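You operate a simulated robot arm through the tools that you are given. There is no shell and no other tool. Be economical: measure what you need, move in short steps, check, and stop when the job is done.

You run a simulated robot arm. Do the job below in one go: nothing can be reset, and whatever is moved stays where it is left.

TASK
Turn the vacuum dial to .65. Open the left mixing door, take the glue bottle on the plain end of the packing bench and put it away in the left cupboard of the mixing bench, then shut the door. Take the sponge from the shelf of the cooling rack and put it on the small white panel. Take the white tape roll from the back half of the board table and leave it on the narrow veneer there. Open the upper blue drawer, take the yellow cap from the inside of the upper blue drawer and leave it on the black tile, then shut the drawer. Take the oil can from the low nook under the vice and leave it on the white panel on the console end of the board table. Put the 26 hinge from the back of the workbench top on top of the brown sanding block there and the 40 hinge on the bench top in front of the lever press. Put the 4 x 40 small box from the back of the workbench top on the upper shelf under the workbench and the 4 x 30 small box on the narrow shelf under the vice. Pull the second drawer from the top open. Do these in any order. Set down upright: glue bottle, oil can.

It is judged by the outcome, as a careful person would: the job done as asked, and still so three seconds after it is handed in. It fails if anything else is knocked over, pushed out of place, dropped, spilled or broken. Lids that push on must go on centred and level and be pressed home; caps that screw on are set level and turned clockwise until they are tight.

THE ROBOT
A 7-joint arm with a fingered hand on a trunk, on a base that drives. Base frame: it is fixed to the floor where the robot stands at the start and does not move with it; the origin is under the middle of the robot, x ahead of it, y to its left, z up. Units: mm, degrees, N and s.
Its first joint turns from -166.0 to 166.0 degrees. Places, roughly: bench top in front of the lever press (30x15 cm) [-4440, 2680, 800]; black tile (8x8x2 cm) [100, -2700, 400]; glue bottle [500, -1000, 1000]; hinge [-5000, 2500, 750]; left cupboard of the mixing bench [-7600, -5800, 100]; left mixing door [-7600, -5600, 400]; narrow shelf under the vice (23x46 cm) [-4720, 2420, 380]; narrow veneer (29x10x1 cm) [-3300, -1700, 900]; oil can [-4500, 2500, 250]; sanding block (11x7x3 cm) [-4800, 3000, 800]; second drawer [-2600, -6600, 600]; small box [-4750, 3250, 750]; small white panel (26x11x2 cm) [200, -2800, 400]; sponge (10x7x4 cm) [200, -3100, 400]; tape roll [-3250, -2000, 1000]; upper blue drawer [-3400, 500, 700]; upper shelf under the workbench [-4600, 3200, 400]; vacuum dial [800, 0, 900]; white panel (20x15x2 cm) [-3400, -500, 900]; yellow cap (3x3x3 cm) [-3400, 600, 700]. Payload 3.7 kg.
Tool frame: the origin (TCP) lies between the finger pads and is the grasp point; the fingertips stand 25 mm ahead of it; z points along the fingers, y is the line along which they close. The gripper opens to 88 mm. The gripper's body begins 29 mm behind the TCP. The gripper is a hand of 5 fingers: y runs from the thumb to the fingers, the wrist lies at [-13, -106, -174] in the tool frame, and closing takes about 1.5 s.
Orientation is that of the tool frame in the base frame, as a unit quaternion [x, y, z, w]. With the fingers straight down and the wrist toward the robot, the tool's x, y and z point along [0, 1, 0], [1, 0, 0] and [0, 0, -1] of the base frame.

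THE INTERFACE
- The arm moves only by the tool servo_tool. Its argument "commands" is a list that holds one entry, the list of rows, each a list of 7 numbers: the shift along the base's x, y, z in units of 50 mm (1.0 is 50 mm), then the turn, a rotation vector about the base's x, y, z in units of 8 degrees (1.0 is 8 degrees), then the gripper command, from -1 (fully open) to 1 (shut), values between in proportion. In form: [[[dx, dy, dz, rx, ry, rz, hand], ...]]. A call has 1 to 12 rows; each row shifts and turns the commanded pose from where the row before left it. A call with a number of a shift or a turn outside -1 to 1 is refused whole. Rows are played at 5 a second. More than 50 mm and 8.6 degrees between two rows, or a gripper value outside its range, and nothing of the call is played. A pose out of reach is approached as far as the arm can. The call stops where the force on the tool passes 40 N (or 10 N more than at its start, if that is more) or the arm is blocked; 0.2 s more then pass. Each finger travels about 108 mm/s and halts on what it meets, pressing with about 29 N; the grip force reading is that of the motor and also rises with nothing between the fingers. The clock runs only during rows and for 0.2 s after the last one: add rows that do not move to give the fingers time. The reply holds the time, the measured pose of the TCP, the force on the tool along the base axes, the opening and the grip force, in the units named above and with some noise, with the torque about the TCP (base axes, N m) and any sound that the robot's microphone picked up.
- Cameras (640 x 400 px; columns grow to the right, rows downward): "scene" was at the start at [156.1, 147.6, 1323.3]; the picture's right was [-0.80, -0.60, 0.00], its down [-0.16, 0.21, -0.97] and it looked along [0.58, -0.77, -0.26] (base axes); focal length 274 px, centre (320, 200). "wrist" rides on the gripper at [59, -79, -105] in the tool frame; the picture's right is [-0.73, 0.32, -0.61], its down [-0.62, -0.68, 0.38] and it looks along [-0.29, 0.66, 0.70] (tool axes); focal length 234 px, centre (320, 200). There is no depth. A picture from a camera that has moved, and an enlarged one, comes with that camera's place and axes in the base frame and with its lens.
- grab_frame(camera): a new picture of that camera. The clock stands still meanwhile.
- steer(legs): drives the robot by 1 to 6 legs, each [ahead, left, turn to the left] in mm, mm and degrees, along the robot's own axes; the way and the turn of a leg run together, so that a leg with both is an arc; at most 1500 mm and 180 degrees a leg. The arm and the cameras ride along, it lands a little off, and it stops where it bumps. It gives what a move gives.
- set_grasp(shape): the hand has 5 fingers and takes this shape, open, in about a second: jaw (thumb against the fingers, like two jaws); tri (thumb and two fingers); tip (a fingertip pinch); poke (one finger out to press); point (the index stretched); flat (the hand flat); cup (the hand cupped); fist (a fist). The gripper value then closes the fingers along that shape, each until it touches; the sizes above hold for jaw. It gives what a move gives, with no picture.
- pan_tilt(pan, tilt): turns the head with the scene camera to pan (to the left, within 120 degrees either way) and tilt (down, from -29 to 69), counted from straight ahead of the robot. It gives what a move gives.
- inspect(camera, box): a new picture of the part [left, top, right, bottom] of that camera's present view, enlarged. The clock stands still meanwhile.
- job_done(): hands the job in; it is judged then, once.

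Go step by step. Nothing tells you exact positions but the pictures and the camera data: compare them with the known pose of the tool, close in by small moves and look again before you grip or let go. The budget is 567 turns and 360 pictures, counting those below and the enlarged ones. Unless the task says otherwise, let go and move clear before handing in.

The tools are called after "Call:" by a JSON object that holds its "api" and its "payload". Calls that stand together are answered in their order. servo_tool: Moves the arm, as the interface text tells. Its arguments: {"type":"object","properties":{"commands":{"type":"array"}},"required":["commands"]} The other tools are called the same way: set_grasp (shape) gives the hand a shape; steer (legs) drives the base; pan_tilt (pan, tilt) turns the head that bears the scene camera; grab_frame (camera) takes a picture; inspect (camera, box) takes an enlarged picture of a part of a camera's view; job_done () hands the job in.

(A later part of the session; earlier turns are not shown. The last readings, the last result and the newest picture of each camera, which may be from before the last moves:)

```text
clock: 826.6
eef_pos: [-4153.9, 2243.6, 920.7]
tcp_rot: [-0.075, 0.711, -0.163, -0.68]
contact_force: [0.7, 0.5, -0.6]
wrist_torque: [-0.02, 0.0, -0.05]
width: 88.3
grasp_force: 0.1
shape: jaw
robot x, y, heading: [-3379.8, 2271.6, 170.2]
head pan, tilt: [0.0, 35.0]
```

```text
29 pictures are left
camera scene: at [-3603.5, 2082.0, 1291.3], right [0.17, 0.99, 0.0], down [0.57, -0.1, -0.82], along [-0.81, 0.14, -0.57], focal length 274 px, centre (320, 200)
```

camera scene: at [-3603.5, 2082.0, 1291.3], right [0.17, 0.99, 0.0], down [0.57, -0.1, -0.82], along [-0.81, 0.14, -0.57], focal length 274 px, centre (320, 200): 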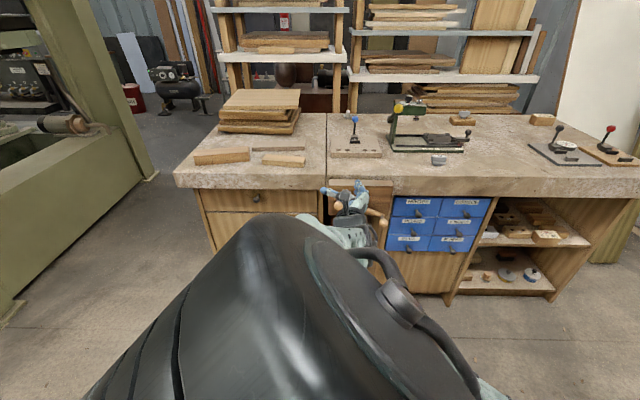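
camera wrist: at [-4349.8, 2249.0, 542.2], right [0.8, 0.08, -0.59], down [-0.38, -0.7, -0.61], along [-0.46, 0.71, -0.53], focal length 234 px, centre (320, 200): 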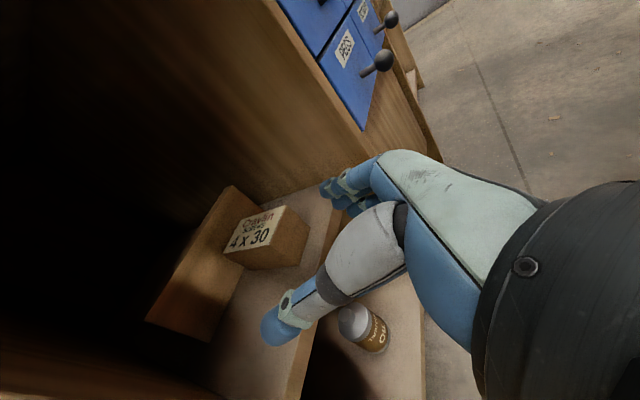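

The elbow has folded to the left, which limits the low reach. I swing the hand to the right side to flip it, then lower there.

Call:
{"api": "servo_tool", "payload": {"commands": [[[0.1, 0.9, 0, 0, 0, -0.4, -1], [0.1, 0.9, 0, 0, 0, -0.4, -1], [0.1, 0.9, 0, 0, 0, -0.4, -1], [0.1, 0.9, 0, 0, 0, -0.4, -1], [0.1, 0.9, 0, 0, 0, -0.4, -1], [0.1, 0.9, 0, 0, 0, -0.4, -1], [0.1, 0.9, 0, 0, 0, -0.4, -1], [0.1, 0.9, 0, 0, 0, -0.4, -1], [0.1, 0.9, 0, 0, 0, -0.4, -1], [0, 0.9, 0, 0, 0, 0, -1]]]}}

Call:
{"api": "servo_tool", "payload": {"commands": [[[0, 0, -0.95, 0, 0, 0, -1], [0, 0, -0.95, 0, 0, 0, -1], [0, 0, -0.95, 0, 0, 0, -1], [0, 0, -0.95, 0, 0, 0, -1], [0, 0, -0.95, 0, 0, 0, -1], [0, 0, -0.95, 0, 0, 0, -1], [0, 0, -0.95, 0, 0, 0, -1], [0, 0, -0.95, 0, 0, 0, -1], [0, 0, -0.95, 0, 0, 0, -1], [0, 0, -0.95, 0, 0, 0, -1], [0, 0, -0.95, 0, 0, 0, -1], [0, 0, -0.95, 0, 0, 0, -1]]]}}

Call:
{"api": "grab_frame", "payload": {"camera": "scene"}}

```text
clock: 828.8
eef_pos: [-4109.2, 2694.1, 920.8]
tcp_rot: [0.104, 0.708, 0.009, -0.699]
contact_force: [-0.6, 0.4, -0.1]
wrist_torque: [0.0, -0.04, -0.03]
width: 87.9
grasp_force: 0.0
shape: jaw
robot x, y, heading: [-3380.1, 2274.2, 170.3]
head pan, tilt: [0.0, 35.0]
```

```text
clock: 831.4
eef_pos: [-4134.8, 2709.2, 497.3]
tcp_rot: [0.104, 0.707, 0.01, -0.699]
contact_force: [-0.1, -0.4, -0.1]
wrist_torque: [-0.03, -0.01, 0.02]
width: 88.0
grasp_force: 0.1
shape: jaw
out of reach, approached as far as the arm can: row 9, 10, 11, 12
robot x, y, heading: [-3380.0, 2275.1, 169.9]
head pan, tilt: [0.0, 35.0]
```

```text
28 pictures are left
camera scene: at [-3603.6, 2082.2, 1291.3], right [0.17, 0.99, 0.0], down [0.57, -0.1, -0.82], along [-0.81, 0.14, -0.57], focal length 274 px, centre (320, 200)
```

scene: 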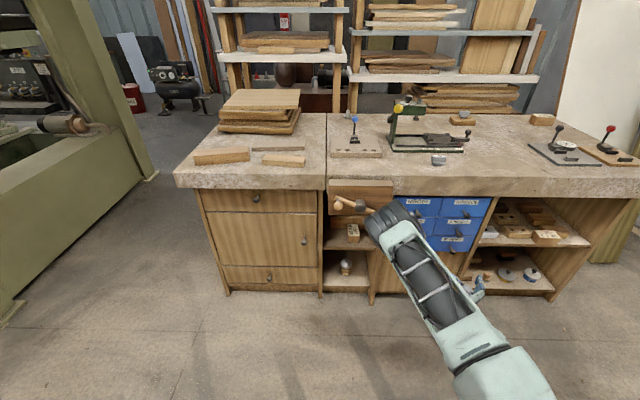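

The elbow is now up and forward, as it was at the cupboard. I bring the hand to the same relative pose as there (left 124, yaw +30°) and lower again.

Call:
{"api": "servo_tool", "payload": {"commands": [[[0, -0.7, 0.6, 0, 0, 0.4, -1], [0, -0.8, 0.5, 0, 0, 0.4, -1], [0, -0.8, 0.5, 0, 0, 0.4, -1], [0, -0.8, 0.4, 0, 0, 0.4, -1], [0, -0.9, 0, 0, 0, 0.4, -1], [0, -0.9, 0, 0, 0, 0.4, -1], [0, -0.9, 0, 0, 0, 0.4, -1], [0, -0.9, 0, 0, 0, 0.4, -1], [0, -0.9, 0, 0, 0, 0.4, -1], [0, -0.8, 0, 0, 0, 0.2, -1]]]}}

Call:
{"api": "servo_tool", "payload": {"commands": [[[0, 0, -0.95, 0, 0, 0, -1], [0, 0, -0.95, 0, 0, 0, -1], [0, 0, -0.95, 0, 0, 0, -1], [0, 0, -0.95, 0, 0, 0, -1], [0, 0, -0.95, 0, 0, 0, -1], [0, 0, -0.95, 0, 0, 0, -1], [0, 0, -0.95, 0, 0, 0, -1], [0, 0, -0.95, 0, 0, 0, -1], [0, 0, -0.95, 0, 0, 0, -1]]]}}

```text
clock: 833.6
eef_pos: [-4133.5, 2287.0, 595.1]
tcp_rot: [-0.084, 0.71, -0.173, -0.678]
contact_force: [0.1, 0.9, -0.3]
wrist_torque: [-0.03, 0.02, 0.02]
width: 88.1
grasp_force: 0.0
shape: jaw
robot x, y, heading: [-3380.6, 2273.4, 170.0]
head pan, tilt: [0.0, 35.0]
```

```text
clock: 835.6
eef_pos: [-4195.6, 2260.8, 497.6]
tcp_rot: [-0.085, 0.71, -0.173, -0.677]
contact_force: [-1.2, -0.5, -0.2]
wrist_torque: [-0.01, -0.01, 0.01]
width: 88.3
grasp_force: 0.1
shape: jaw
out of reach, approached as far as the arm can: row 2, 3, 4, 5, 6, 7, 8, 9
robot x, y, heading: [-3377.6, 2273.2, 169.9]
head pan, tilt: [0.0, 35.0]
```

The low limit seems to depend on reach: nearer means higher. So I extend further out under the vice at z≈490, then lower in front of the nook.

Call:
{"api": "servo_tool", "payload": {"commands": [[[-0.9, 0.3, 0, 0, 0, 0, -1], [-0.9, 0.3, 0, 0, 0, 0, -1], [-0.9, 0.3, -0.1, 0, 0, 0, -1], [-0.9, 0.3, -0.3, 0, 0, 0, -1], [-0.7, 0.3, -0.5, 0, 0, 0, -1], [0, 0, -0.9, 0, 0, 0, -1], [0, 0, -0.9, 0, 0, 0, -1], [0, 0, -0.9, 0, 0, 0, -1], [0, 0, -0.9, 0, 0, 0, -1], [0, 0, -0.9, 0, 0, 0, -1]]]}}

Call:
{"api": "grab_frame", "payload": {"camera": "wrist"}}

```text
clock: 837.8
eef_pos: [-4380.7, 2340.5, 486.2]
tcp_rot: [-0.085, 0.71, -0.174, -0.677]
contact_force: [0.7, 1.0, -0.1]
wrist_torque: [0.01, 0.0, -0.03]
width: 87.9
grasp_force: 0.1
shape: jaw
out of reach, approached as far as the arm can: row 4, 5, 6, 7, 8, 9, 10
robot x, y, heading: [-3382.4, 2276.4, 169.9]
head pan, tilt: [0.0, 35.0]
```

```text
27 pictures are left
camera wrist: at [-4259.8, 2310.2, 557.5], right [0.5, 0.43, -0.75], down [-0.07, -0.84, -0.54], along [-0.86, 0.32, -0.39], focal length 234 px, centre (320, 200)
```

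wrist: 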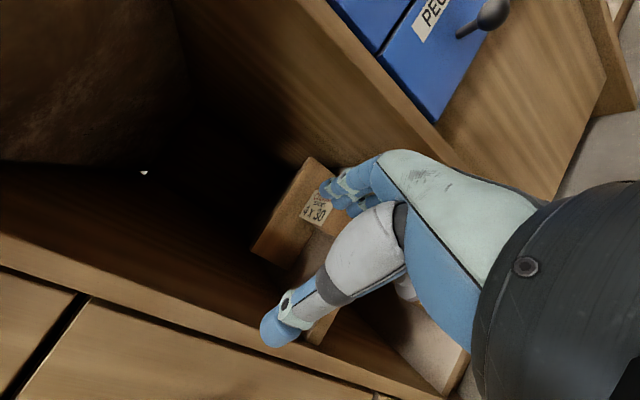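

I try lowering further to the left of the robot, where it worked at the cupboard, and then come across at low height.

Call:
{"api": "servo_tool", "payload": {"commands": [[[0.9, -0.2, 0, 0, 0, 0, -1], [0.9, -0.3, 0.1, 0, 0, 0, -1], [0.9, -0.4, 0.1, 0, 0, 0, -1], [0.6, -0.7, 0.1, 0, 0, 0, -1], [0, -0.9, 0, 0, 0, 0, -1], [0, -0.9, 0, 0, 0, 0, -1], [0, -0.9, 0, 0, 0, 0, -1], [0, -0.9, 0, 0, 0, 0, -1], [0, 0, -0.9, 0, 0, 0, -1], [0, 0, -0.9, 0, 0, 0, -1], [0, 0, -0.9, 0, 0, 0, -1], [0, 0, -0.9, 0, 0, 0, -1]]]}}

Call:
{"api": "servo_tool", "payload": {"commands": [[[0, 0, -0.9, 0, 0, 0, -1], [0, 0, -0.9, 0, 0, 0, -1], [0, 0, -0.9, 0, 0, 0, -1]]]}}

```text
clock: 840.4
eef_pos: [-4217.2, 2079.6, 482.9]
tcp_rot: [-0.085, 0.71, -0.174, -0.677]
contact_force: [0.3, -0.6, -0.2]
wrist_torque: [0.0, 0.0, 0.04]
width: 87.9
grasp_force: 0.0
shape: jaw
out of reach, approached as far as the arm can: row 9, 10, 11, 12
robot x, y, heading: [-3379.8, 2274.1, 170.2]
head pan, tilt: [0.0, 35.0]
```

```text
clock: 841.2
eef_pos: [-4217.4, 2079.4, 482.3]
tcp_rot: [-0.085, 0.711, -0.173, -0.677]
contact_force: [0.0, 0.3, 0.8]
wrist_torque: [-0.01, -0.05, 0.01]
width: 87.7
grasp_force: 0.0
shape: jaw
out of reach, approached as far as the arm can: row 1, 2, 3
robot x, y, heading: [-3383.8, 2271.8, 170.5]
head pan, tilt: [0.0, 35.0]
```

I look at the arm's shape once more to understand the limit.

Call:
{"api": "grab_frame", "payload": {"camera": "scene"}}

```text
26 pictures are left
camera scene: at [-3603.6, 2082.0, 1291.3], right [0.17, 0.99, 0.0], down [0.57, -0.1, -0.82], along [-0.81, 0.14, -0.57], focal length 274 px, centre (320, 200)
```

scene: 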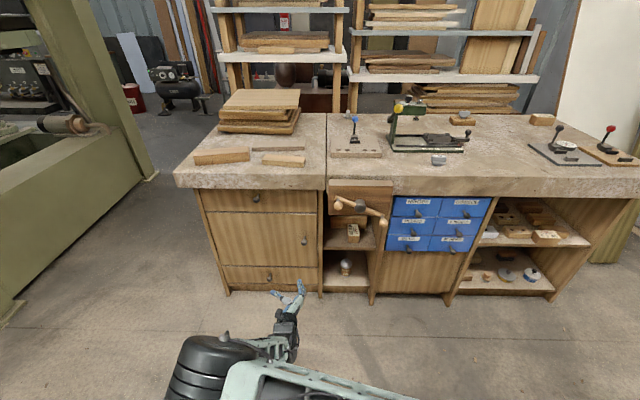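

The forearm comes in low from the right and is limited by my own deck. I raise the hand, extend it forward to bring the elbow up, pull back and lower as at the cupboard.

Call:
{"api": "servo_tool", "payload": {"commands": [[[0.2, 0, 0.95, 0, 0, 0, -1], [0.2, 0, 0.95, 0, 0, 0, -1], [0, 0, 0.95, 0, 0, 0, -1], [0, 0, 0.95, 0, 0, 0, -1], [0, 0, 0.95, 0, 0, 0, -1], [0, 0, 0.95, 0, 0, 0, -1], [0, 0, 0.95, 0, 0, 0, -1], [0, 0, 0.95, 0, 0, 0, -1], [0, 0, 0.95, 0, 0, 0, -1], [0, 0, 0.95, 0, 0, 0, -1], [0, 0, 0.95, 0, 0, 0, -1]]]}}

Call:
{"api": "servo_tool", "payload": {"commands": [[[-0.85, 0.4, 0, 0, 0, -0.4, -1], [-0.85, 0.4, 0, 0, 0, -0.4, -1], [-0.85, 0.4, 0, 0, 0, -0.4, -1], [-0.85, 0.4, 0, 0, 0, -0.4, -1], [-0.85, 0.4, 0, 0, 0, -0.4, -1], [-0.85, 0.4, 0, 0, 0, -0.4, -1], [-0.85, 0.4, 0, 0, 0, 0, -1], [-0.85, 0.4, 0, 0, 0, 0, -1]]]}}

Call:
{"api": "grab_frame", "payload": {"camera": "scene"}}

```text
clock: 843.6
eef_pos: [-4196.1, 2078.8, 1006.2]
tcp_rot: [-0.084, 0.709, -0.174, -0.679]
contact_force: [0.0, 0.8, -0.3]
wrist_torque: [0.0, -0.02, 0.01]
width: 87.9
grasp_force: 0.0
shape: jaw
robot x, y, heading: [-3383.4, 2274.0, 170.2]
head pan, tilt: [0.0, 35.0]
```

```text
clock: 845.4
eef_pos: [-4537.8, 2237.1, 1004.2]
tcp_rot: [0.033, 0.714, -0.059, -0.697]
contact_force: [-0.6, -0.9, 0.3]
wrist_torque: [0.02, 0.0, -0.04]
width: 88.1
grasp_force: 0.1
shape: jaw
robot x, y, heading: [-3382.0, 2274.2, 170.2]
head pan, tilt: [0.0, 35.0]
```

```text
25 pictures are left
camera scene: at [-3603.1, 2081.5, 1291.3], right [0.17, 0.99, 0.0], down [0.57, -0.1, -0.82], along [-0.81, 0.14, -0.57], focal length 274 px, centre (320, 200)
```

scene: 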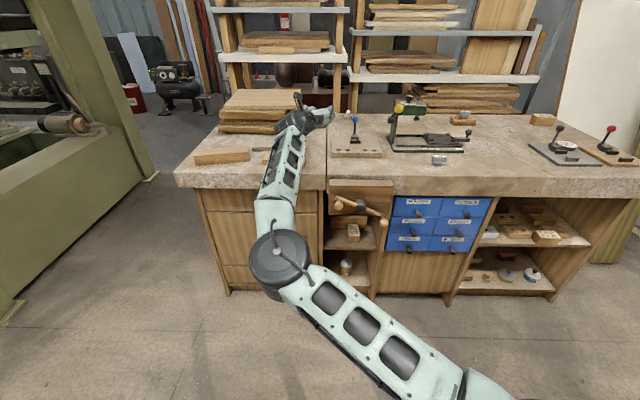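

The elbow is hanging low on the left. I go back to tool-down on the right side to bring the elbow up and right, then re-pitch.

Call:
{"api": "servo_tool", "payload": {"commands": [[[0.8, 0.5, 0, -0.17, -0.9, 0, -1], [0.8, 0.5, 0, -0.17, -0.9, 0, -1], [0.8, 0.5, 0, -0.17, -0.9, 0, -1], [0.8, 0.5, 0, -0.17, -0.9, 0, -1], [0.8, 0.5, 0, -0.17, -0.9, 0, -1], [0.4, 0.8, 0, -0.17, -0.9, 0, -1], [0.2, 0.9, 0, -0.17, -0.9, 0, -1], [0.2, 0.9, 0, -0.17, -0.9, 0, -1], [0.2, 0.9, 0, -0.17, -0.9, 0, -1], [0, 0.9, 0, -0.17, -0.9, 0, -1], [0, 0.9, 0, -0.17, -0.9, 0, -1], [0, 0.9, 0, -0.17, -0.9, 0, -1]]]}}

Call:
{"api": "servo_tool", "payload": {"commands": [[[0, 0.9, 0, 0, 0, 0.9, -1], [0, 0.5, 0, 0, 0, 0.9, -1], [0, 0, 0, 0, 0, 0.9, -1], [0, 0, 0, 0, 0, 0.9, -1], [0, 0, 0, 0, 0, 0.9, -1], [0, 0, 0, 0, 0, 0.9, -1], [0, 0, 0, 0, 0, 0.9, -1], [0, 0, 0, 0, 0, 0.9, -1], [0, 0, 0, 0, 0, 0.9, -1], [0, 0, 0, 0, 0, 0.9, -1], [0, 0, 0, 0, 0, 0.9, -1], [0, 0, 0, 0, 0, 0.9, -1]]]}}

Call:
{"api": "grab_frame", "payload": {"camera": "scene"}}

```text
clock: 848.0
eef_pos: [-4287.9, 2671.9, 1005.6]
tcp_rot: [0.154, 0.982, -0.11, -0.009]
contact_force: [0.2, 0.2, -0.4]
wrist_torque: [0.02, -0.03, 0.04]
width: 87.9
grasp_force: 0.1
shape: jaw
robot x, y, heading: [-3377.3, 2273.1, 170.3]
head pan, tilt: [0.0, 35.0]
```

```text
clock: 850.6
eef_pos: [-4290.8, 2734.5, 1008.9]
tcp_rot: [-0.56, 0.821, -0.086, 0.068]
contact_force: [-0.2, 0.0, -0.3]
wrist_torque: [0.02, 0.0, 0.01]
width: 88.0
grasp_force: 0.0
shape: jaw
out of reach, approached as far as the arm can: row 12
robot x, y, heading: [-3379.6, 2273.6, 170.0]
head pan, tilt: [0.0, 35.0]
```

```text
24 pictures are left
camera scene: at [-3603.7, 2082.3, 1291.3], right [0.17, 0.98, 0.0], down [0.57, -0.1, -0.82], along [-0.81, 0.14, -0.57], focal length 274 px, centre (320, 200)
```

scene: 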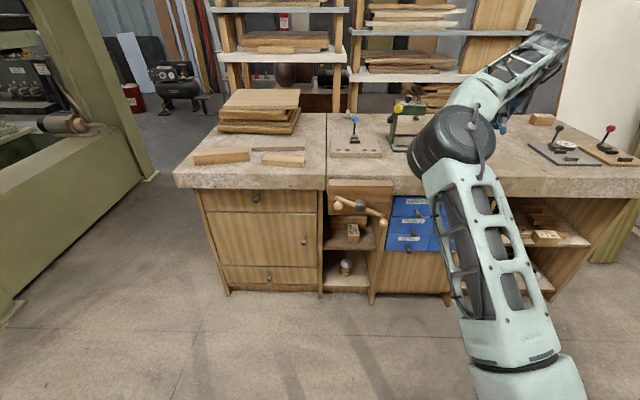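

The elbow is up and forward now. I rotate to the horizontal grip by the same direct rotation as at the packing bench, and look again.

Call:
{"api": "servo_tool", "payload": {"commands": [[[0, -0.3, 0, -0.46, 0.66, -0.57, -1], [0, -0.3, 0, -0.46, 0.66, -0.57, -1], [0, -0.3, 0, -0.46, 0.66, -0.57, -1], [0, -0.3, 0, -0.46, 0.66, -0.57, -1], [0, -0.3, 0, -0.46, 0.66, -0.57, -1], [0, -0.3, 0, -0.46, 0.66, -0.57, -1], [0, -0.3, 0, -0.46, 0.66, -0.57, -1], [0, -0.3, 0, -0.46, 0.66, -0.57, -1], [0, -0.3, 0, -0.46, 0.66, -0.57, -1], [0, -0.3, 0, -0.46, 0.66, -0.57, -1], [0, -0.3, 0, -0.46, 0.66, -0.57, -1], [0, -0.3, 0, -0.46, 0.66, -0.57, -1]]]}}

Call:
{"api": "servo_tool", "payload": {"commands": [[[0.3, -0.5, 0, -0.46, 0.66, -0.57, -1], [0.3, -0.5, 0, -0.46, 0.66, -0.57, -1], [0.3, -0.5, 0, 0, 0, 0.9, -1], [0.3, -0.5, 0, 0, 0, 0.9, -1], [0.3, -0.5, 0, 0, 0, 0.9, -1], [0.2, -0.5, 0, 0, 0, 0.9, -1]]]}}

Call:
{"api": "grab_frame", "payload": {"camera": "scene"}}

```text
clock: 853.2
eef_pos: [-4291.4, 2556.1, 1009.3]
tcp_rot: [-0.094, 0.797, -0.094, -0.589]
contact_force: [0.1, 0.4, 1.0]
wrist_torque: [-0.02, -0.02, 0.02]
width: 88.1
grasp_force: 0.1
shape: jaw
robot x, y, heading: [-3380.1, 2274.7, 169.9]
head pan, tilt: [0.0, 35.0]
```

```text
clock: 854.6
eef_pos: [-4206.3, 2404.5, 1008.6]
tcp_rot: [-0.187, 0.714, -0.253, -0.626]
contact_force: [0.0, 0.2, -0.5]
wrist_torque: [-0.03, -0.05, -0.02]
width: 87.9
grasp_force: 0.1
shape: jaw
robot x, y, heading: [-3377.9, 2273.3, 170.2]
head pan, tilt: [0.0, 35.0]
```

```text
23 pictures are left
camera scene: at [-3603.6, 2082.0, 1291.3], right [0.17, 0.99, 0.0], down [0.57, -0.1, -0.82], along [-0.81, 0.14, -0.57], focal length 274 px, centre (320, 200)
```

scene: 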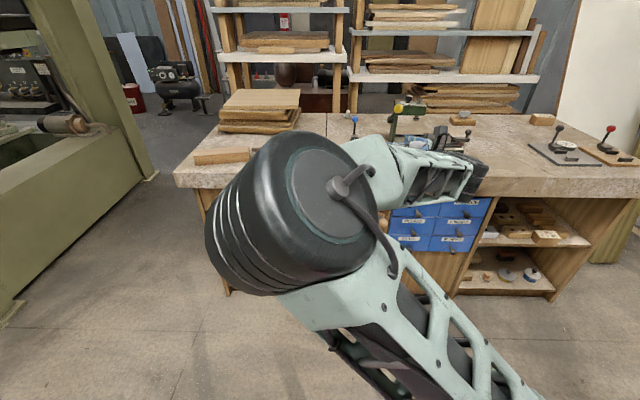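

The elbow stays on the left, so I use the mirror image of the cupboard pose: roll the hand 180° so that the wrist lies to the right of the hand.

Call:
{"api": "servo_tool", "payload": {"commands": [[[0, 0.3, 0, 0, 0, -0.97, -1], [0, 0.3, 0, 0, 0, -0.97, -1], [0, 0.3, 0, 0, 0, -0.97, -1], [0, 0.3, 0, 0, 0, -0.97, -1], [0, 0, 0, 0, 0, -0.97, -1], [0, 0, 0, 0, 0, -0.97, -1], [0, 0, 0, 0.92, -0.16, 0, -1], [0, 0, 0, 0.92, -0.16, 0, -1], [0, 0, 0, 0.92, -0.16, 0, -1], [0, 0, 0, 0.92, -0.16, 0, -1], [0, 0, 0, 0.92, -0.16, 0, -1], [0, 0, 0, 0.92, -0.16, 0, -1]]]}}

Call:
{"api": "servo_tool", "payload": {"commands": [[[0, 0, 0, 0.92, -0.16, 0, -1], [0, 0, 0, 0.92, -0.16, 0, -1], [0, 0, 0, 0.92, -0.16, 0, -1], [0, 0, 0, 0.92, -0.16, 0, -1], [0, 0, 0, 0.92, -0.16, 0, -1], [0, 0, 0, 0.92, -0.16, 0, -1], [0, 0, 0, 0.92, -0.16, 0, -1], [0, 0, 0, 0.92, -0.16, 0, -1], [0, 0, 0, 0.92, -0.16, 0, -1], [0, 0, 0, 0.92, -0.16, 0, -1], [0, 0, 0, 0.92, -0.16, 0, -1], [0, 0, 0, 0.92, -0.16, 0, -1]]]}}

Call:
{"api": "servo_tool", "payload": {"commands": [[[0, -0.3, 0, 0.92, -0.16, 0, -1], [0, -0.3, 0, 0.92, -0.16, 0, -1], [0, -0.3, 0, 0.92, -0.16, 0, -1], [0, -0.3, 0, 0.92, -0.16, 0, -1], [0, -0.3, 0, 0.92, -0.16, 0, -1], [0, -0.3, 0, 0.92, -0.16, 0, -1]]]}}

Call:
{"api": "grab_frame", "payload": {"camera": "scene"}}

```text
clock: 857.2
eef_pos: [-4200.8, 2463.4, 1075.9]
tcp_rot: [-0.149, 0.723, 0.287, -0.611]
contact_force: [0.1, 0.0, -0.3]
wrist_torque: [-0.02, 0.0, -0.02]
width: 88.1
grasp_force: 0.1
shape: jaw
out of reach, approached as far as the arm can: row 11, 12
robot x, y, heading: [-3380.8, 2274.0, 170.0]
head pan, tilt: [0.0, 35.0]
```

```text
clock: 859.8
eef_pos: [-4086.5, 2380.9, 1313.9]
tcp_rot: [-0.557, 0.391, 0.685, -0.259]
contact_force: [0.2, -0.2, -0.6]
wrist_torque: [0.01, 0.0, -0.01]
width: 88.0
grasp_force: 0.0
shape: jaw
out of reach, approached as far as the arm can: row 1, 2, 3, 4, 5, 6, 7, 8, 9, 10
robot x, y, heading: [-3378.6, 2273.2, 170.0]
head pan, tilt: [0.0, 35.0]
```

```text
clock: 861.2
eef_pos: [-4085.8, 2290.3, 1314.6]
tcp_rot: [-0.658, 0.121, 0.743, -0.004]
contact_force: [0.0, 0.1, 0.5]
wrist_torque: [-0.03, 0.01, 0.01]
width: 87.9
grasp_force: 0.1
shape: jaw
robot x, y, heading: [-3378.5, 2273.0, 170.2]
head pan, tilt: [0.0, 35.0]
```

```text
22 pictures are left
camera scene: at [-3603.6, 2082.1, 1291.3], right [0.17, 0.99, 0.0], down [0.57, -0.1, -0.82], along [-0.81, 0.14, -0.57], focal length 274 px, centre (320, 200)
```

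scene: 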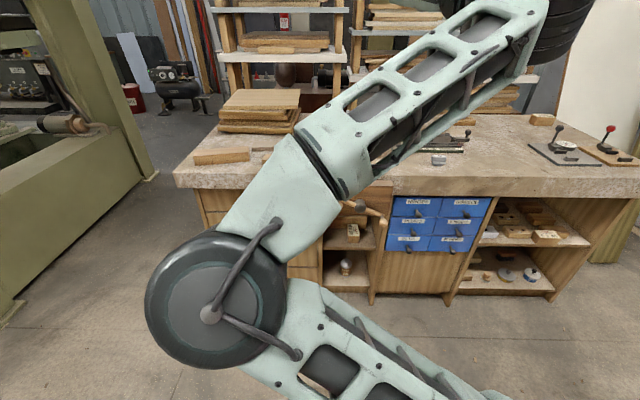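

The mirrored pose is reached (wrist on the right). I lower the hand in front of the vice.

Call:
{"api": "servo_tool", "payload": {"commands": [[[-0.1, 0.1, -0.95, 0, 0, -0.3, -1], [-0.1, 0.1, -0.95, 0, 0, -0.3, -1], [-0.1, 0.1, -0.95, 0, 0, -0.3, -1], [-0.1, 0.1, -0.95, 0, 0, -0.3, -1], [-0.1, 0.1, -0.95, 0, 0, -0.3, -1], [-0.1, 0.1, -0.95, 0, 0, -0.3, -1], [0, 0.1, -0.95, 0, 0, -0.3, -1], [0, 0.1, -0.95, 0, 0, -0.3, -1], [0, 0.1, -0.95, 0, 0, -0.3, -1], [0, 0.1, -0.95, 0, 0, -0.3, -1], [0, 0.1, -0.95, 0, 0, 0, -1], [0, 0.1, -0.95, 0, 0, 0, -1]]]}}

Call:
{"api": "servo_tool", "payload": {"commands": [[[0, 0, -0.95, 0, 0, 0, -1], [0, 0, -0.95, 0, 0, 0, -1], [0, 0, -0.95, 0, 0, 0, -1], [0, 0, -0.95, 0, 0, 0, -1], [0, 0, -0.95, 0, 0, 0, -1], [0, 0, -0.95, 0, 0, 0, -1], [0, 0, -0.95, 0, 0, 0, -1], [0, 0, -0.95, 0, 0, 0, -1], [0, 0, -0.95, 0, 0, 0, -1], [0, 0, -0.95, 0, 0, 0, -1]]]}}

```text
clock: 863.8
eef_pos: [-4123.0, 2326.4, 983.5]
tcp_rot: [-0.628, 0.253, 0.72, 0.154]
contact_force: [-0.6, -0.8, -0.2]
wrist_torque: [-0.01, -0.01, 0.01]
width: 88.0
grasp_force: 0.0
shape: jaw
out of reach, approached as far as the arm can: row 7, 8, 9, 10, 11, 12
robot x, y, heading: [-3377.2, 2273.4, 170.1]
head pan, tilt: [0.0, 35.0]
```

```text
clock: 866.0
eef_pos: [-4120.6, 2319.7, 985.6]
tcp_rot: [-0.624, 0.254, 0.723, 0.153]
contact_force: [-0.2, -0.7, 0.6]
wrist_torque: [0.0, -0.05, 0.01]
width: 87.9
grasp_force: 0.0
shape: jaw
out of reach, approached as far as the arm can: row 1, 2, 3, 4, 5, 6, 7, 8, 9, 10
robot x, y, heading: [-3380.0, 2273.1, 170.0]
head pan, tilt: [0.0, 35.0]
```

That pose can't go low. I'll recreate the cupboard setup properly: take the hand tool-down to the robot's right side, then rotate to the grip pose there and swing it round to the front.

Call:
{"api": "servo_tool", "payload": {"commands": [[[0.52, 0.46, 0.11, -0.7, 0.21, -0.64, -1], [0.52, 0.46, 0.11, -0.7, 0.21, -0.64, -1], [0.52, 0.46, 0.11, -0.7, 0.21, -0.64, -1], [0.52, 0.46, 0.11, -0.7, 0.21, -0.64, -1], [0.52, 0.46, 0.11, -0.7, 0.21, -0.64, -1], [0.52, 0.46, 0.11, -0.7, 0.21, -0.64, -1], [0.52, 0.46, 0.11, -0.7, 0.21, -0.64, -1], [0.52, 0.46, 0.11, -0.7, 0.21, -0.64, -1], [0.52, 0.46, 0.11, -0.7, 0.21, -0.64, -1], [0.52, 0.46, 0.11, -0.7, 0.21, -0.64, -1]]]}}

Call:
{"api": "servo_tool", "payload": {"commands": [[[0.5, 0.46, 0, -0.7, 0.21, -0.64, -1], [0.5, 0.46, 0, -0.7, 0.21, -0.64, -1], [0.5, 0.46, 0, -0.7, 0.21, -0.64, -1], [0.5, 0.46, 0, -0.7, 0.21, -0.64, -1], [0.5, 0.46, 0, -0.7, 0.21, -0.64, -1], [0.5, 0.46, 0, -0.7, 0.21, -0.64, -1], [0.3, 0.3, 0, -0.7, 0.21, -0.64, -1], [0, 0.3, 0, -0.7, 0.21, -0.64, -1], [0, 0.3, 0, -0.7, 0.21, -0.64, -1], [0, 0, 0, -0.7, 0.21, -0.64, -1]]]}}

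```text
clock: 868.2
eef_pos: [-3922.8, 2530.1, 1081.4]
tcp_rot: [-0.344, 0.805, 0.473, 0.104]
contact_force: [0.8, -0.6, -0.3]
wrist_torque: [0.01, 0.02, 0.0]
width: 88.0
grasp_force: 0.1
shape: jaw
out of reach, approached as far as the arm can: row 1, 2, 3, 4, 5, 6
robot x, y, heading: [-3377.9, 2275.3, 170.0]
head pan, tilt: [0.0, 35.0]
```

```text
clock: 870.4
eef_pos: [-3757.1, 2712.5, 1081.4]
tcp_rot: [0.083, 0.996, 0.008, 0.012]
contact_force: [0.1, -0.1, -1.1]
wrist_torque: [0.01, -0.01, 0.0]
width: 88.0
grasp_force: 0.1
shape: jaw
robot x, y, heading: [-3380.0, 2273.5, 170.3]
head pan, tilt: [0.0, 35.0]
```

Tool-down on the right is reached. Now the same 120° rotation as at the packing bench.

Call:
{"api": "servo_tool", "payload": {"commands": [[[0.8, 0.4, -0.3, 0, 0, 0, -1], [0.8, 0.4, -0.3, 0, 0, 0, -1], [0.8, 0.4, -0.3, 0, 0, 0, -1], [0.8, 0.4, -0.3, 0, 0, 0, -1], [0.6, 0.2, -0.2, 0, 0, 0, -1], [0, 0, 0, 0.66, 0.46, -0.57, -1], [0, 0, 0, 0.66, 0.46, -0.57, -1], [0, 0, 0, 0.66, 0.46, -0.57, -1], [0, 0, 0, 0.66, 0.46, -0.57, -1], [0, 0, 0, 0.66, 0.46, -0.57, -1]]]}}

Call:
{"api": "servo_tool", "payload": {"commands": [[[0, 0, 0, 0.66, 0.46, -0.57, -1], [0, 0, 0, 0.66, 0.46, -0.57, -1], [0, 0, 0, 0.66, 0.46, -0.57, -1], [0, 0, 0, 0.66, 0.46, -0.57, -1], [0, 0, 0, 0.66, 0.46, -0.57, -1], [0, 0, 0, 0.66, 0.46, -0.57, -1], [0, 0, 0, 0.66, 0.46, -0.57, -1], [0, 0, 0, 0.66, 0.46, -0.57, -1], [0, 0, 0, 0.66, 0.46, -0.57, -1], [0, 0, 0, 0.66, 0.46, -0.57, -1]]]}}

Call:
{"api": "servo_tool", "payload": {"commands": [[[0.1, 0.8, 0, 0, 0, 0, -1], [0.1, 0.8, 0, 0, 0, 0, -1], [0.1, 0.8, 0, 0, 0, 0, -1], [0.1, 0.8, 0, 0, 0, 0, -1], [0, 0, 0.4, 0, 0, 0, -1], [-0.1, -0.8, 0.6, 0, 0, 0, -1], [-0.1, -0.8, 0.6, 0, 0, 0, -1], [-0.1, -0.8, 0.4, 0, 0, 0, -1]]]}}

```text
clock: 872.6
eef_pos: [-3568.1, 2804.2, 1011.2]
tcp_rot: [0.275, 0.922, 0.219, -0.163]
contact_force: [0.1, 1.0, -0.4]
wrist_torque: [0.02, 0.03, -0.02]
width: 88.1
grasp_force: 0.1
shape: jaw
robot x, y, heading: [-3379.2, 2274.2, 170.4]
head pan, tilt: [0.0, 35.0]
```

```text
clock: 874.8
eef_pos: [-3568.9, 2814.9, 1024.8]
tcp_rot: [0.548, 0.469, 0.539, -0.435]
contact_force: [-0.1, 0.3, 0.3]
wrist_torque: [0.0, 0.0, -0.03]
width: 87.8
grasp_force: 0.1
shape: jaw
out of reach, approached as far as the arm can: row 5, 6
robot x, y, heading: [-3382.2, 2270.0, 170.5]
head pan, tilt: [0.0, 35.0]
```

```text
refused: row 6 steps farther than a row can; nothing moved
```

The pose matches the one at the packing bench. I extend, pull back raised, and swing it to the front in an arc.

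Call:
{"api": "servo_tool", "payload": {"commands": [[[0.15, 0.9, 0, 0, 0, 0, -1], [0.15, 0.9, 0, 0, 0, 0, -1], [0.15, 0.9, 0, 0, 0, 0, -1], [0.15, 0.9, 0, 0, 0, 0, -1], [0.1, 0.6, 0, 0, 0, 0, -1], [0, 0, 0.9, 0, 0, 0, -1], [-0.1, -0.6, 0.6, 0, 0, 0, -1], [-0.1, -0.8, 0.3, 0, 0, 0, -1], [-0.15, -0.9, 0, 0, 0, 0, -1], [-0.1, -0.7, 0, 0, 0, 0, -1]]]}}

Call:
{"api": "servo_tool", "payload": {"commands": [[[-0.889, 0.109, 0, 0, 0, 0.62, -1], [-0.895, 0.031, 0, 0, 0, 0.62, -1], [-0.895, -0.047, 0, 0, 0, 0.62, -1], [-0.887, -0.125, 0, 0, 0, 0.62, -1], [-0.873, -0.202, 0, 0, 0, 0.62, -1], [-0.852, -0.277, 0, 0, 0, 0.62, -1], [-0.825, -0.35, 0, 0, 0, 0.62, -1], [-0.791, -0.421, 0, 0, 0, 0.62, -1], [-0.751, -0.488, 0, 0, 0, 0.62, -1]]]}}

Call:
{"api": "servo_tool", "payload": {"commands": [[[-0.706, -0.552, 0, 0, 0, 0.62, -1], [-0.655, -0.611, 0, 0, 0, 0.62, -1], [-0.6, -0.666, 0, 0, 0, 0.62, -1], [-0.539, -0.716, 0, 0, 0, 0.62, -1], [-0.475, -0.76, 0, 0, 0, 0.62, -1], [-0.407, -0.798, 0, 0, 0, 0.62, -1], [-0.336, -0.831, 0, 0, 0, 0.62, -1], [-0.262, -0.857, 0, 0, 0, 0.62, -1], [-0.186, -0.876, 0, 0, 0, 0.62, -1]]]}}

Call:
{"api": "grab_frame", "payload": {"camera": "scene"}}

```text
clock: 877.0
eef_pos: [-3557.0, 2875.0, 1114.0]
tcp_rot: [0.547, 0.471, 0.539, -0.435]
contact_force: [0.0, 0.1, -0.4]
wrist_torque: [0.02, 0.01, 0.0]
width: 87.9
grasp_force: 0.0
shape: jaw
robot x, y, heading: [-3380.6, 2274.2, 170.1]
head pan, tilt: [0.0, 35.0]
```

```text
clock: 879.0
eef_pos: [-3939.5, 2787.1, 1114.1]
tcp_rot: [0.327, 0.643, 0.333, -0.607]
contact_force: [0.1, -1.1, -0.2]
wrist_torque: [0.0, 0.01, -0.02]
width: 87.9
grasp_force: 0.2
shape: jaw
robot x, y, heading: [-3377.7, 2274.2, 170.0]
head pan, tilt: [0.0, 35.0]
```

```text
clock: 881.0
eef_pos: [-4147.7, 2452.6, 1113.8]
tcp_rot: [0.059, 0.719, 0.077, -0.688]
contact_force: [0.4, -1.2, -0.3]
wrist_torque: [-0.02, -0.02, 0.0]
width: 87.9
grasp_force: 0.1
shape: jaw
robot x, y, heading: [-3380.2, 2277.4, 170.2]
head pan, tilt: [0.0, 35.0]
```

```text
21 pictures are left
camera scene: at [-3603.6, 2082.2, 1291.3], right [0.17, 0.98, 0.0], down [0.56, -0.1, -0.82], along [-0.81, 0.14, -0.57], focal length 274 px, centre (320, 200)
```

scene: 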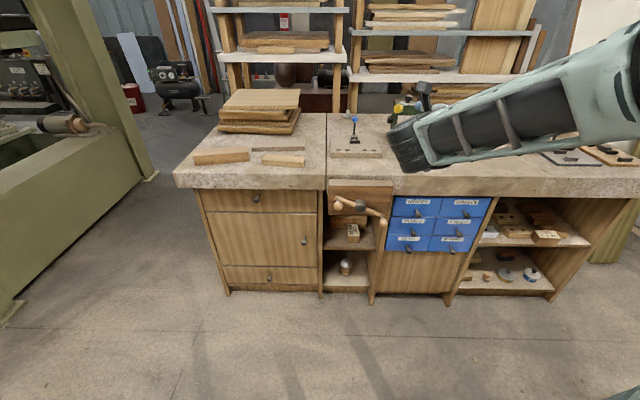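

Now the elbow is on the right, as at the cupboard. I shift left, yaw 30° and lower.

Call:
{"api": "servo_tool", "payload": {"commands": [[[0, -0.8, 0, 0, 0, 0.8, -1], [0, -0.8, 0, 0, 0, 0.8, -1], [0, -0.8, 0, 0, 0, 0.8, -1], [0, -0.8, 0, 0, 0, 0.8, -1], [0, 0, -0.95, 0, 0, 0.5, -1], [0, 0, -0.95, 0, 0, 0, -1], [0, 0, -0.95, 0, 0, 0, -1], [0, 0, -0.95, 0, 0, 0, -1], [0, 0, -0.95, 0, 0, 0, -1], [0, 0, -0.95, 0, 0, 0, -1], [0, 0, -0.95, 0, 0, 0, -1], [0, 0, -0.95, 0, 0, 0, -1]]]}}

Call:
{"api": "servo_tool", "payload": {"commands": [[[0, 0, -0.95, 0, 0, 0, -1], [0, 0, -0.95, 0, 0, 0, -1], [0, 0, -0.95, 0, 0, 0, -1], [0, 0, -0.95, 0, 0, 0, -1], [0, 0, -0.95, 0, 0, 0, -1], [0, 0, -0.95, 0, 0, 0, -1], [0, 0, -0.95, 0, 0, 0, -1], [0, 0, -0.95, 0, 0, 0, -1], [0, 0, -0.95, 0, 0, 0, -1], [0, 0, -0.95, 0, 0, 0, -1], [0, 0, -0.95, 0, 0, 0, -1]]]}}

```text
clock: 883.6
eef_pos: [-4147.6, 2293.6, 734.5]
tcp_rot: [-0.126, 0.71, -0.101, -0.686]
contact_force: [-0.8, -0.1, -0.2]
wrist_torque: [-0.01, 0.03, 0.04]
width: 88.0
grasp_force: 0.1
shape: jaw
robot x, y, heading: [-3383.1, 2274.4, 170.3]
head pan, tilt: [0.0, 35.0]
```

```text
clock: 886.0
eef_pos: [-4148.6, 2294.0, 211.8]
tcp_rot: [-0.127, 0.71, -0.101, -0.685]
contact_force: [-0.5, 0.8, -1.3]
wrist_torque: [0.01, 0.0, 0.0]
width: 87.9
grasp_force: 0.0
shape: jaw
robot x, y, heading: [-3379.0, 2275.1, 169.9]
head pan, tilt: [0.0, 35.0]
```

It works: the hand is at z 212. Now I look toward the nook with the wrist camera.

Call:
{"api": "grab_frame", "payload": {"camera": "wrist"}}

```text
20 pictures are left
camera wrist: at [-4025.7, 2248.4, 272.6], right [0.49, 0.53, -0.69], down [-0.13, -0.74, -0.66], along [-0.86, 0.41, -0.3], focal length 234 px, centre (320, 200)
```

wrist: 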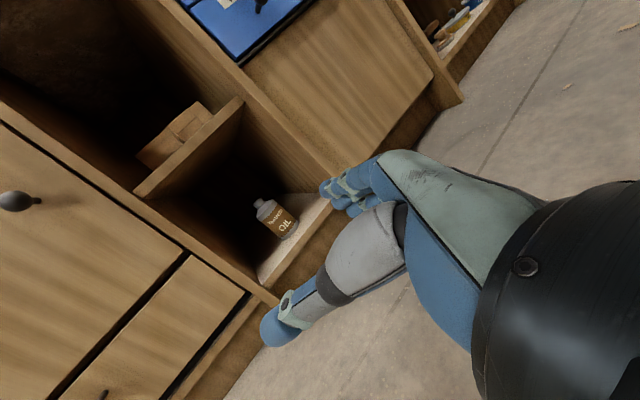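

The can stands at about (-4575, 2386), z 95–200. I trim the yaw, lower to z≈152, drive forward 270 mm, and check.

Call:
{"api": "servo_tool", "payload": {"commands": [[[0, 0.5, -0.6, 0, 0, -0.5, -1], [0, 0.6, -0.6, 0, 0, -0.5, -1], [0, 0, 0, 0, 0, 0, -1]]]}}

Call:
{"api": "steer", "payload": {"legs": [[265, 0, 0]]}}

Call:
{"api": "grab_frame", "payload": {"camera": "wrist"}}

```text
clock: 886.8
eef_pos: [-4147.5, 2340.5, 159.4]
tcp_rot: [-0.082, 0.717, -0.058, -0.69]
contact_force: [-0.6, -0.4, 0.5]
wrist_torque: [-0.04, 0.02, -0.02]
width: 88.1
grasp_force: 0.1
shape: jaw
out of reach, approached as far as the arm can: row 2
robot x, y, heading: [-3377.4, 2271.1, 170.0]
head pan, tilt: [0.0, 35.0]
```

```text
clock: 888.7
eef_pos: [-4409.8, 2386.0, 159.3]
tcp_rot: [-0.083, 0.717, -0.059, -0.69]
contact_force: [-0.7, 0.0, -0.6]
wrist_torque: [0.03, -0.02, -0.03]
width: 88.1
grasp_force: 0.0
shape: jaw
robot x, y, heading: [-3645.3, 2316.6, 170.0]
head pan, tilt: [0.0, 35.0]
```

```text
19 pictures are left
camera wrist: at [-4294.1, 2326.2, 220.5], right [0.55, 0.46, -0.69], down [-0.22, -0.72, -0.66], along [-0.8, 0.51, -0.3], focal length 234 px, centre (320, 200)
```

wrist: 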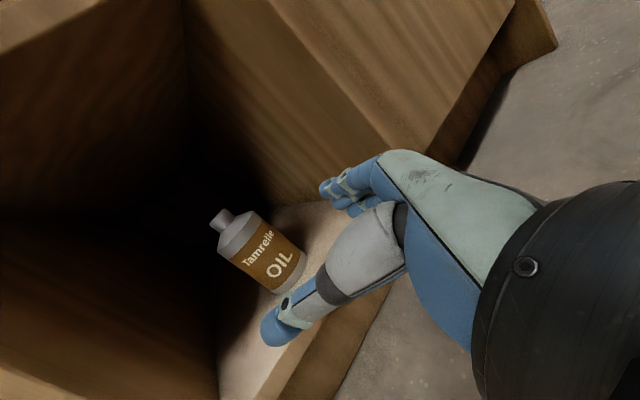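

Can at (-4564, 2390). I shift right 34 mm and advance onto it.

Call:
{"api": "servo_tool", "payload": {"commands": [[[-0.15, 0.68, -0.1, 0, 0, 0, -1], [-0.75, -0.15, 0, 0, 0, 0, -1], [-0.75, -0.15, 0, 0, 0, 0, -1], [-0.5, -0.1, 0, 0, 0, 0, -1], [0, 0, 0, 0, 0, 0, -1]]]}}

Call:
{"api": "grab_frame", "payload": {"camera": "wrist"}}

```text
clock: 889.9
eef_pos: [-4523.4, 2397.1, 162.0]
tcp_rot: [-0.083, 0.716, -0.059, -0.69]
contact_force: [-0.5, -0.9, 0.1]
wrist_torque: [0.02, 0.0, -0.02]
width: 88.0
grasp_force: 0.0
shape: jaw
out of reach, approached as far as the arm can: row 1
robot x, y, heading: [-3641.2, 2319.7, 170.3]
head pan, tilt: [0.0, 35.0]
```

```text
18 pictures are left
camera wrist: at [-4407.8, 2337.1, 223.4], right [0.55, 0.46, -0.69], down [-0.22, -0.72, -0.66], along [-0.8, 0.51, -0.3], focal length 234 px, centre (320, 200)
```

wrist: 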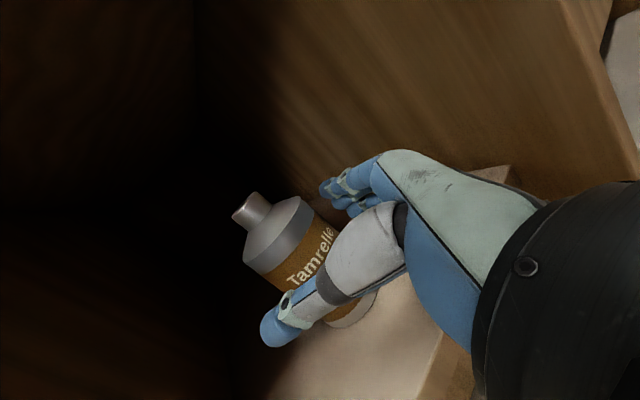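

Aligned; I advance the last 44 mm and grip.

Call:
{"api": "servo_tool", "payload": {"commands": [[[-0.45, -0.09, -0.04, 0, 0, 0, -1], [-0.42, -0.09, -0.04, 0, 0, 0, -1], [0, 0, 0, 0, 0, 0, -0.7], [0, 0, 0, 0, 0, 0, -0.4], [0, 0, 0, 0, 0, 0, -0.1], [0, 0, 0, 0, 0, 0, 0.2], [0, 0, 0, 0, 0, 0, 0.3], [0, 0, 0, 0, 0, 0, 0.3], [0, 0, 0.15, 0, 0, 0, 0.4], [0, 0, 0.2, 0, 0, 0, 0.4]]]}}

Call:
{"api": "grab_frame", "payload": {"camera": "wrist"}}

```text
clock: 892.1
eef_pos: [-4564.1, 2389.0, 190.5]
tcp_rot: [-0.083, 0.717, -0.059, -0.69]
contact_force: [-0.4, 0.1, -2.5]
wrist_torque: [0.01, 0.02, 0.0]
width: 39.8
grasp_force: 29.1
shape: jaw
out of reach, approached as far as the arm can: row 1, 2
robot x, y, heading: [-3640.7, 2318.5, 170.0]
head pan, tilt: [0.0, 35.0]
```

```text
17 pictures are left
camera wrist: at [-4448.0, 2329.3, 252.4], right [0.55, 0.46, -0.69], down [-0.22, -0.72, -0.66], along [-0.8, 0.51, -0.3], focal length 234 px, centre (320, 200)
```

wrist: 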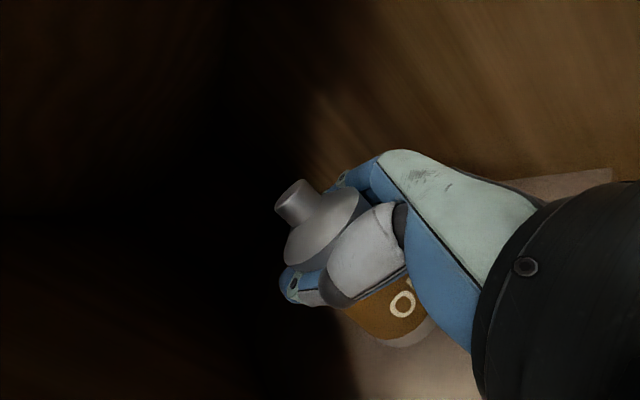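

The oil can is held and lifted. I back the robot straight out, then raise the can.

Call:
{"api": "steer", "payload": {"legs": [[-450, 0, 0]]}}

Call:
{"api": "servo_tool", "payload": {"commands": [[[0, 0, 0.95, 0, 0, 0, 0.4], [0, 0, 0.95, 0, 0, 0, 0.4], [0, 0, 0.95, 0, 0, 0, 0.4], [0, 0, 0.95, 0, 0, 0, 0.4], [0, 0, 0.95, 0, 0, 0, 0.4], [0, 0, 0.95, 0, 0, 0, 0.4], [0, 0, 0.95, 0, 0, 0, 0.4], [0, 0, 0.95, 0, 0, 0, 0.4], [0, 0, 0.95, 0, 0, 0, 0.4], [0, 0, 0.95, 0, 0, 0, 0.4], [0, 0, 0.95, 0, 0, 0, 0.4], [0, 0, 0.95, 0, 0, 0, 0.4]]]}}

Call:
{"api": "servo_tool", "payload": {"commands": [[[0.2, 0, 0.95, 0, 0, 0, 0.4], [0.2, 0, 0.95, 0, 0, 0, 0.4], [0.2, 0, 0.95, 0, 0, 0, 0.4], [0.2, 0, 0.95, 0, 0, 0, 0.4], [0.2, 0, 0.9, 0, 0, 0, 0.4]]]}}

Call:
{"api": "grab_frame", "payload": {"camera": "scene"}}

```text
clock: 894.8
eef_pos: [-4116.3, 2313.6, 191.6]
tcp_rot: [-0.082, 0.717, -0.059, -0.69]
contact_force: [-0.6, 0.7, -3.2]
wrist_torque: [0.02, -0.02, 0.02]
width: 39.9
grasp_force: 28.5
shape: jaw
robot x, y, heading: [-3194.5, 2240.4, 170.1]
head pan, tilt: [0.0, 35.0]
```

```text
clock: 897.4
eef_pos: [-4118.9, 2312.5, 758.9]
tcp_rot: [-0.083, 0.717, -0.06, -0.69]
contact_force: [-0.2, 0.4, -2.4]
wrist_torque: [0.0, 0.05, -0.02]
width: 39.8
grasp_force: 29.1
shape: jaw
robot x, y, heading: [-3194.9, 2242.9, 170.3]
head pan, tilt: [0.0, 35.0]
```

```text
clock: 898.6
eef_pos: [-4068.8, 2312.1, 994.0]
tcp_rot: [-0.082, 0.718, -0.06, -0.689]
contact_force: [-0.3, -0.2, -2.9]
wrist_torque: [-0.04, -0.01, -0.01]
width: 40.1
grasp_force: 29.2
shape: jaw
robot x, y, heading: [-3195.3, 2241.7, 169.8]
head pan, tilt: [0.0, 35.0]
```

```text
16 pictures are left
camera scene: at [-3420.2, 2050.2, 1291.2], right [0.17, 0.98, 0.0], down [0.57, -0.1, -0.82], along [-0.81, 0.14, -0.57], focal length 274 px, centre (320, 200)
```

scene: 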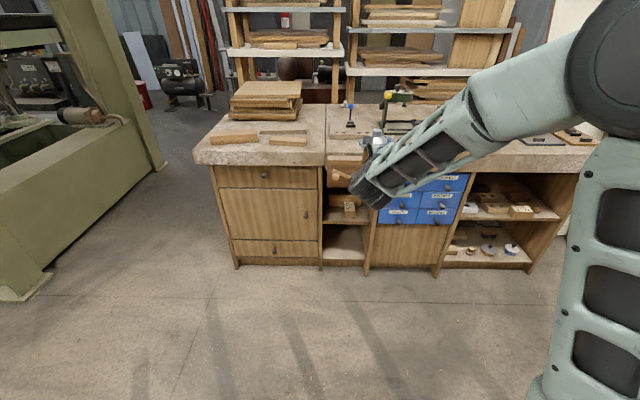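

The can is held upright and the bench behind looks right. I raise it higher and drive round to the board table's console end.

Call:
{"api": "servo_tool", "payload": {"commands": [[[0.4, 0, 0.8, 0, 0, 0, 0.4], [0.4, 0, 0.8, 0, 0, 0, 0.4], [0.4, 0, 0.8, 0, 0, 0, 0.4], [0.4, 0, 0.8, 0, 0, 0, 0.4]]]}}

Call:
{"api": "steer", "payload": {"legs": [[-1150, 0, 0], [0, 1300, 0], [-230, 0, 0], [0, 1250, 0]]}}

Call:
{"api": "pan_tilt", "payload": {"pan": -5, "tilt": 25}}

Call:
{"api": "grab_frame", "payload": {"camera": "scene"}}

```text
clock: 899.6
eef_pos: [-3987.9, 2314.1, 1156.4]
tcp_rot: [-0.084, 0.717, -0.059, -0.689]
contact_force: [0.5, 0.3, -3.0]
wrist_torque: [0.0, 0.03, -0.02]
width: 39.5
grasp_force: 29.5
shape: jaw
robot x, y, heading: [-3198.1, 2244.5, 170.0]
head pan, tilt: [0.0, 35.0]
```

```text
clock: 917.8
eef_pos: [-3061.7, -275.8, 1151.8]
tcp_rot: [-0.075, 0.72, -0.04, -0.689]
contact_force: [-0.5, 0.3, -2.3]
wrist_torque: [0.0, 0.0, 0.04]
width: 39.3
grasp_force: 29.0
shape: jaw
robot x, y, heading: [-2267.0, -357.3, 168.1]
head pan, tilt: [0.0, 35.0]
stopped in leg 4: the robot was blocked; the commanded pose is now the measured one
```

```text
clock: 918.5
eef_pos: [-3060.2, -266.5, 1152.9]
tcp_rot: [-0.071, 0.719, -0.041, -0.69]
contact_force: [0.0, -0.2, -2.2]
wrist_torque: [0.0, -0.01, 0.01]
width: 39.1
grasp_force: 28.8
shape: jaw
robot x, y, heading: [-2267.6, -353.5, 168.1]
head pan, tilt: [-5.0, 25.0]
```

```text
15 pictures are left
camera scene: at [-2498.4, -521.0, 1309.1], right [0.29, 0.96, -0.01], down [0.4, -0.13, -0.91], along [-0.87, 0.26, -0.42], focal length 274 px, centre (320, 200)
```

scene: 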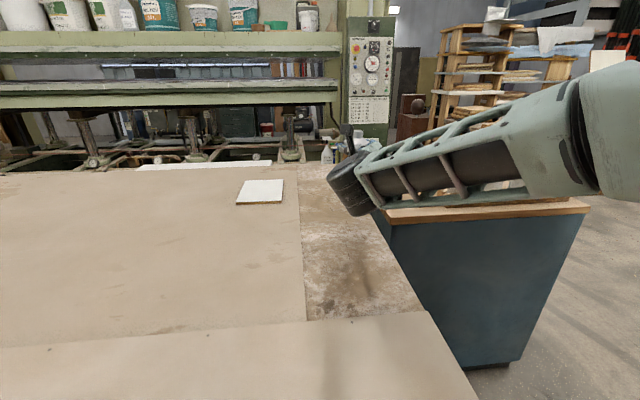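

I'm in front of the console end; the white panel is at about (-3443, -463). The base touched the table foot, so I back off slightly and then carry the can over the panel.

Call:
{"api": "steer", "payload": {"legs": [[-40, -20, 0]]}}

Call:
{"api": "servo_tool", "payload": {"commands": [[[-0.85, -0.42, 0, 0, 0, 0, 0.4], [-0.85, -0.42, 0, 0, 0, 0, 0.4], [-0.85, -0.42, 0, 0, 0, 0, 0.4], [-0.85, -0.42, 0, 0, 0, 0, 0.4], [-0.85, -0.42, 0, 0, 0, 0, 0.4], [-0.85, -0.42, -0.1, 0, 0, 0, 0.4], [-0.85, -0.42, -0.2, 0, 0, 0, 0.4], [-0.85, -0.42, -0.2, 0, 0, 0, 0.4], [-0.8, -0.42, -0.2, 0, 0, 0, 0.4], [-0.2, -0.3, -0.5, 0, 0, 0, 0.4]]]}}

Call:
{"api": "grab_frame", "payload": {"camera": "scene"}}

Call:
{"api": "grab_frame", "payload": {"camera": "wrist"}}

```text
clock: 919.4
eef_pos: [-3020.1, -275.6, 1152.1]
tcp_rot: [-0.076, 0.72, -0.04, -0.688]
contact_force: [-1.2, 0.3, -1.8]
wrist_torque: [-0.01, -0.02, -0.01]
width: 39.4
grasp_force: 29.0
shape: jaw
robot x, y, heading: [-2222.9, -354.1, 168.0]
head pan, tilt: [-5.0, 25.0]
```

```text
clock: 921.8
eef_pos: [-3442.5, -248.4, 1030.5]
tcp_rot: [-0.028, 0.737, 0.002, -0.675]
contact_force: [-0.4, -0.6, -4.2]
wrist_torque: [0.03, 0.12, -0.17]
width: 38.9
grasp_force: 29.2
shape: jaw
robot x, y, heading: [-2221.8, -285.2, 162.6]
head pan, tilt: [-5.0, 25.0]
stopped in row 10: the arm was blocked; the commanded pose is now the measured one
```

```text
14 pictures are left
camera scene: at [-2467.5, -427.8, 1307.8], right [0.38, 0.92, 0.0], down [0.39, -0.17, -0.91], along [-0.84, 0.34, -0.42], focal length 274 px, centre (320, 200)
```

scene: 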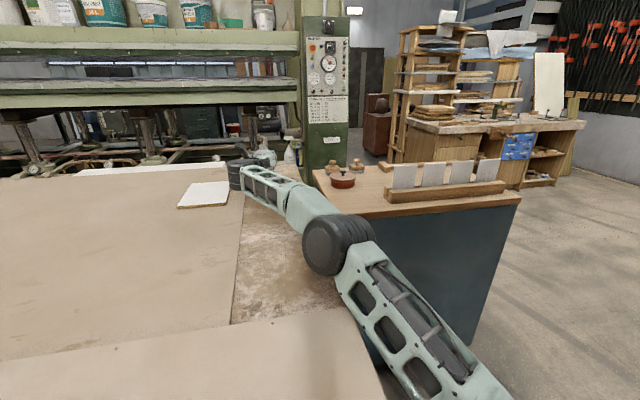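

```text
13 pictures are left
camera wrist: at [-3341.0, -327.7, 1096.6], right [0.65, 0.38, -0.66], down [-0.3, -0.67, -0.68], along [-0.69, 0.65, -0.32], focal length 234 px, centre (320, 200)
```

wrist: 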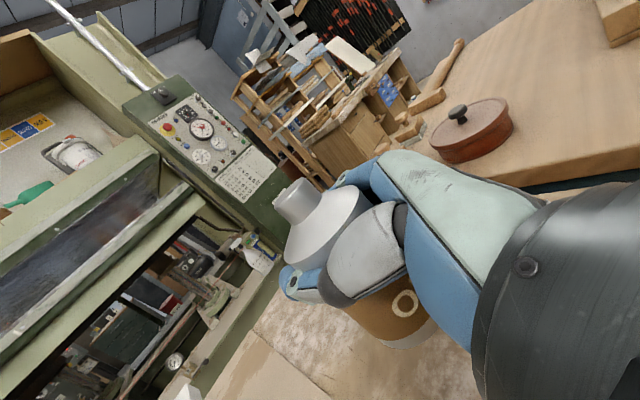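

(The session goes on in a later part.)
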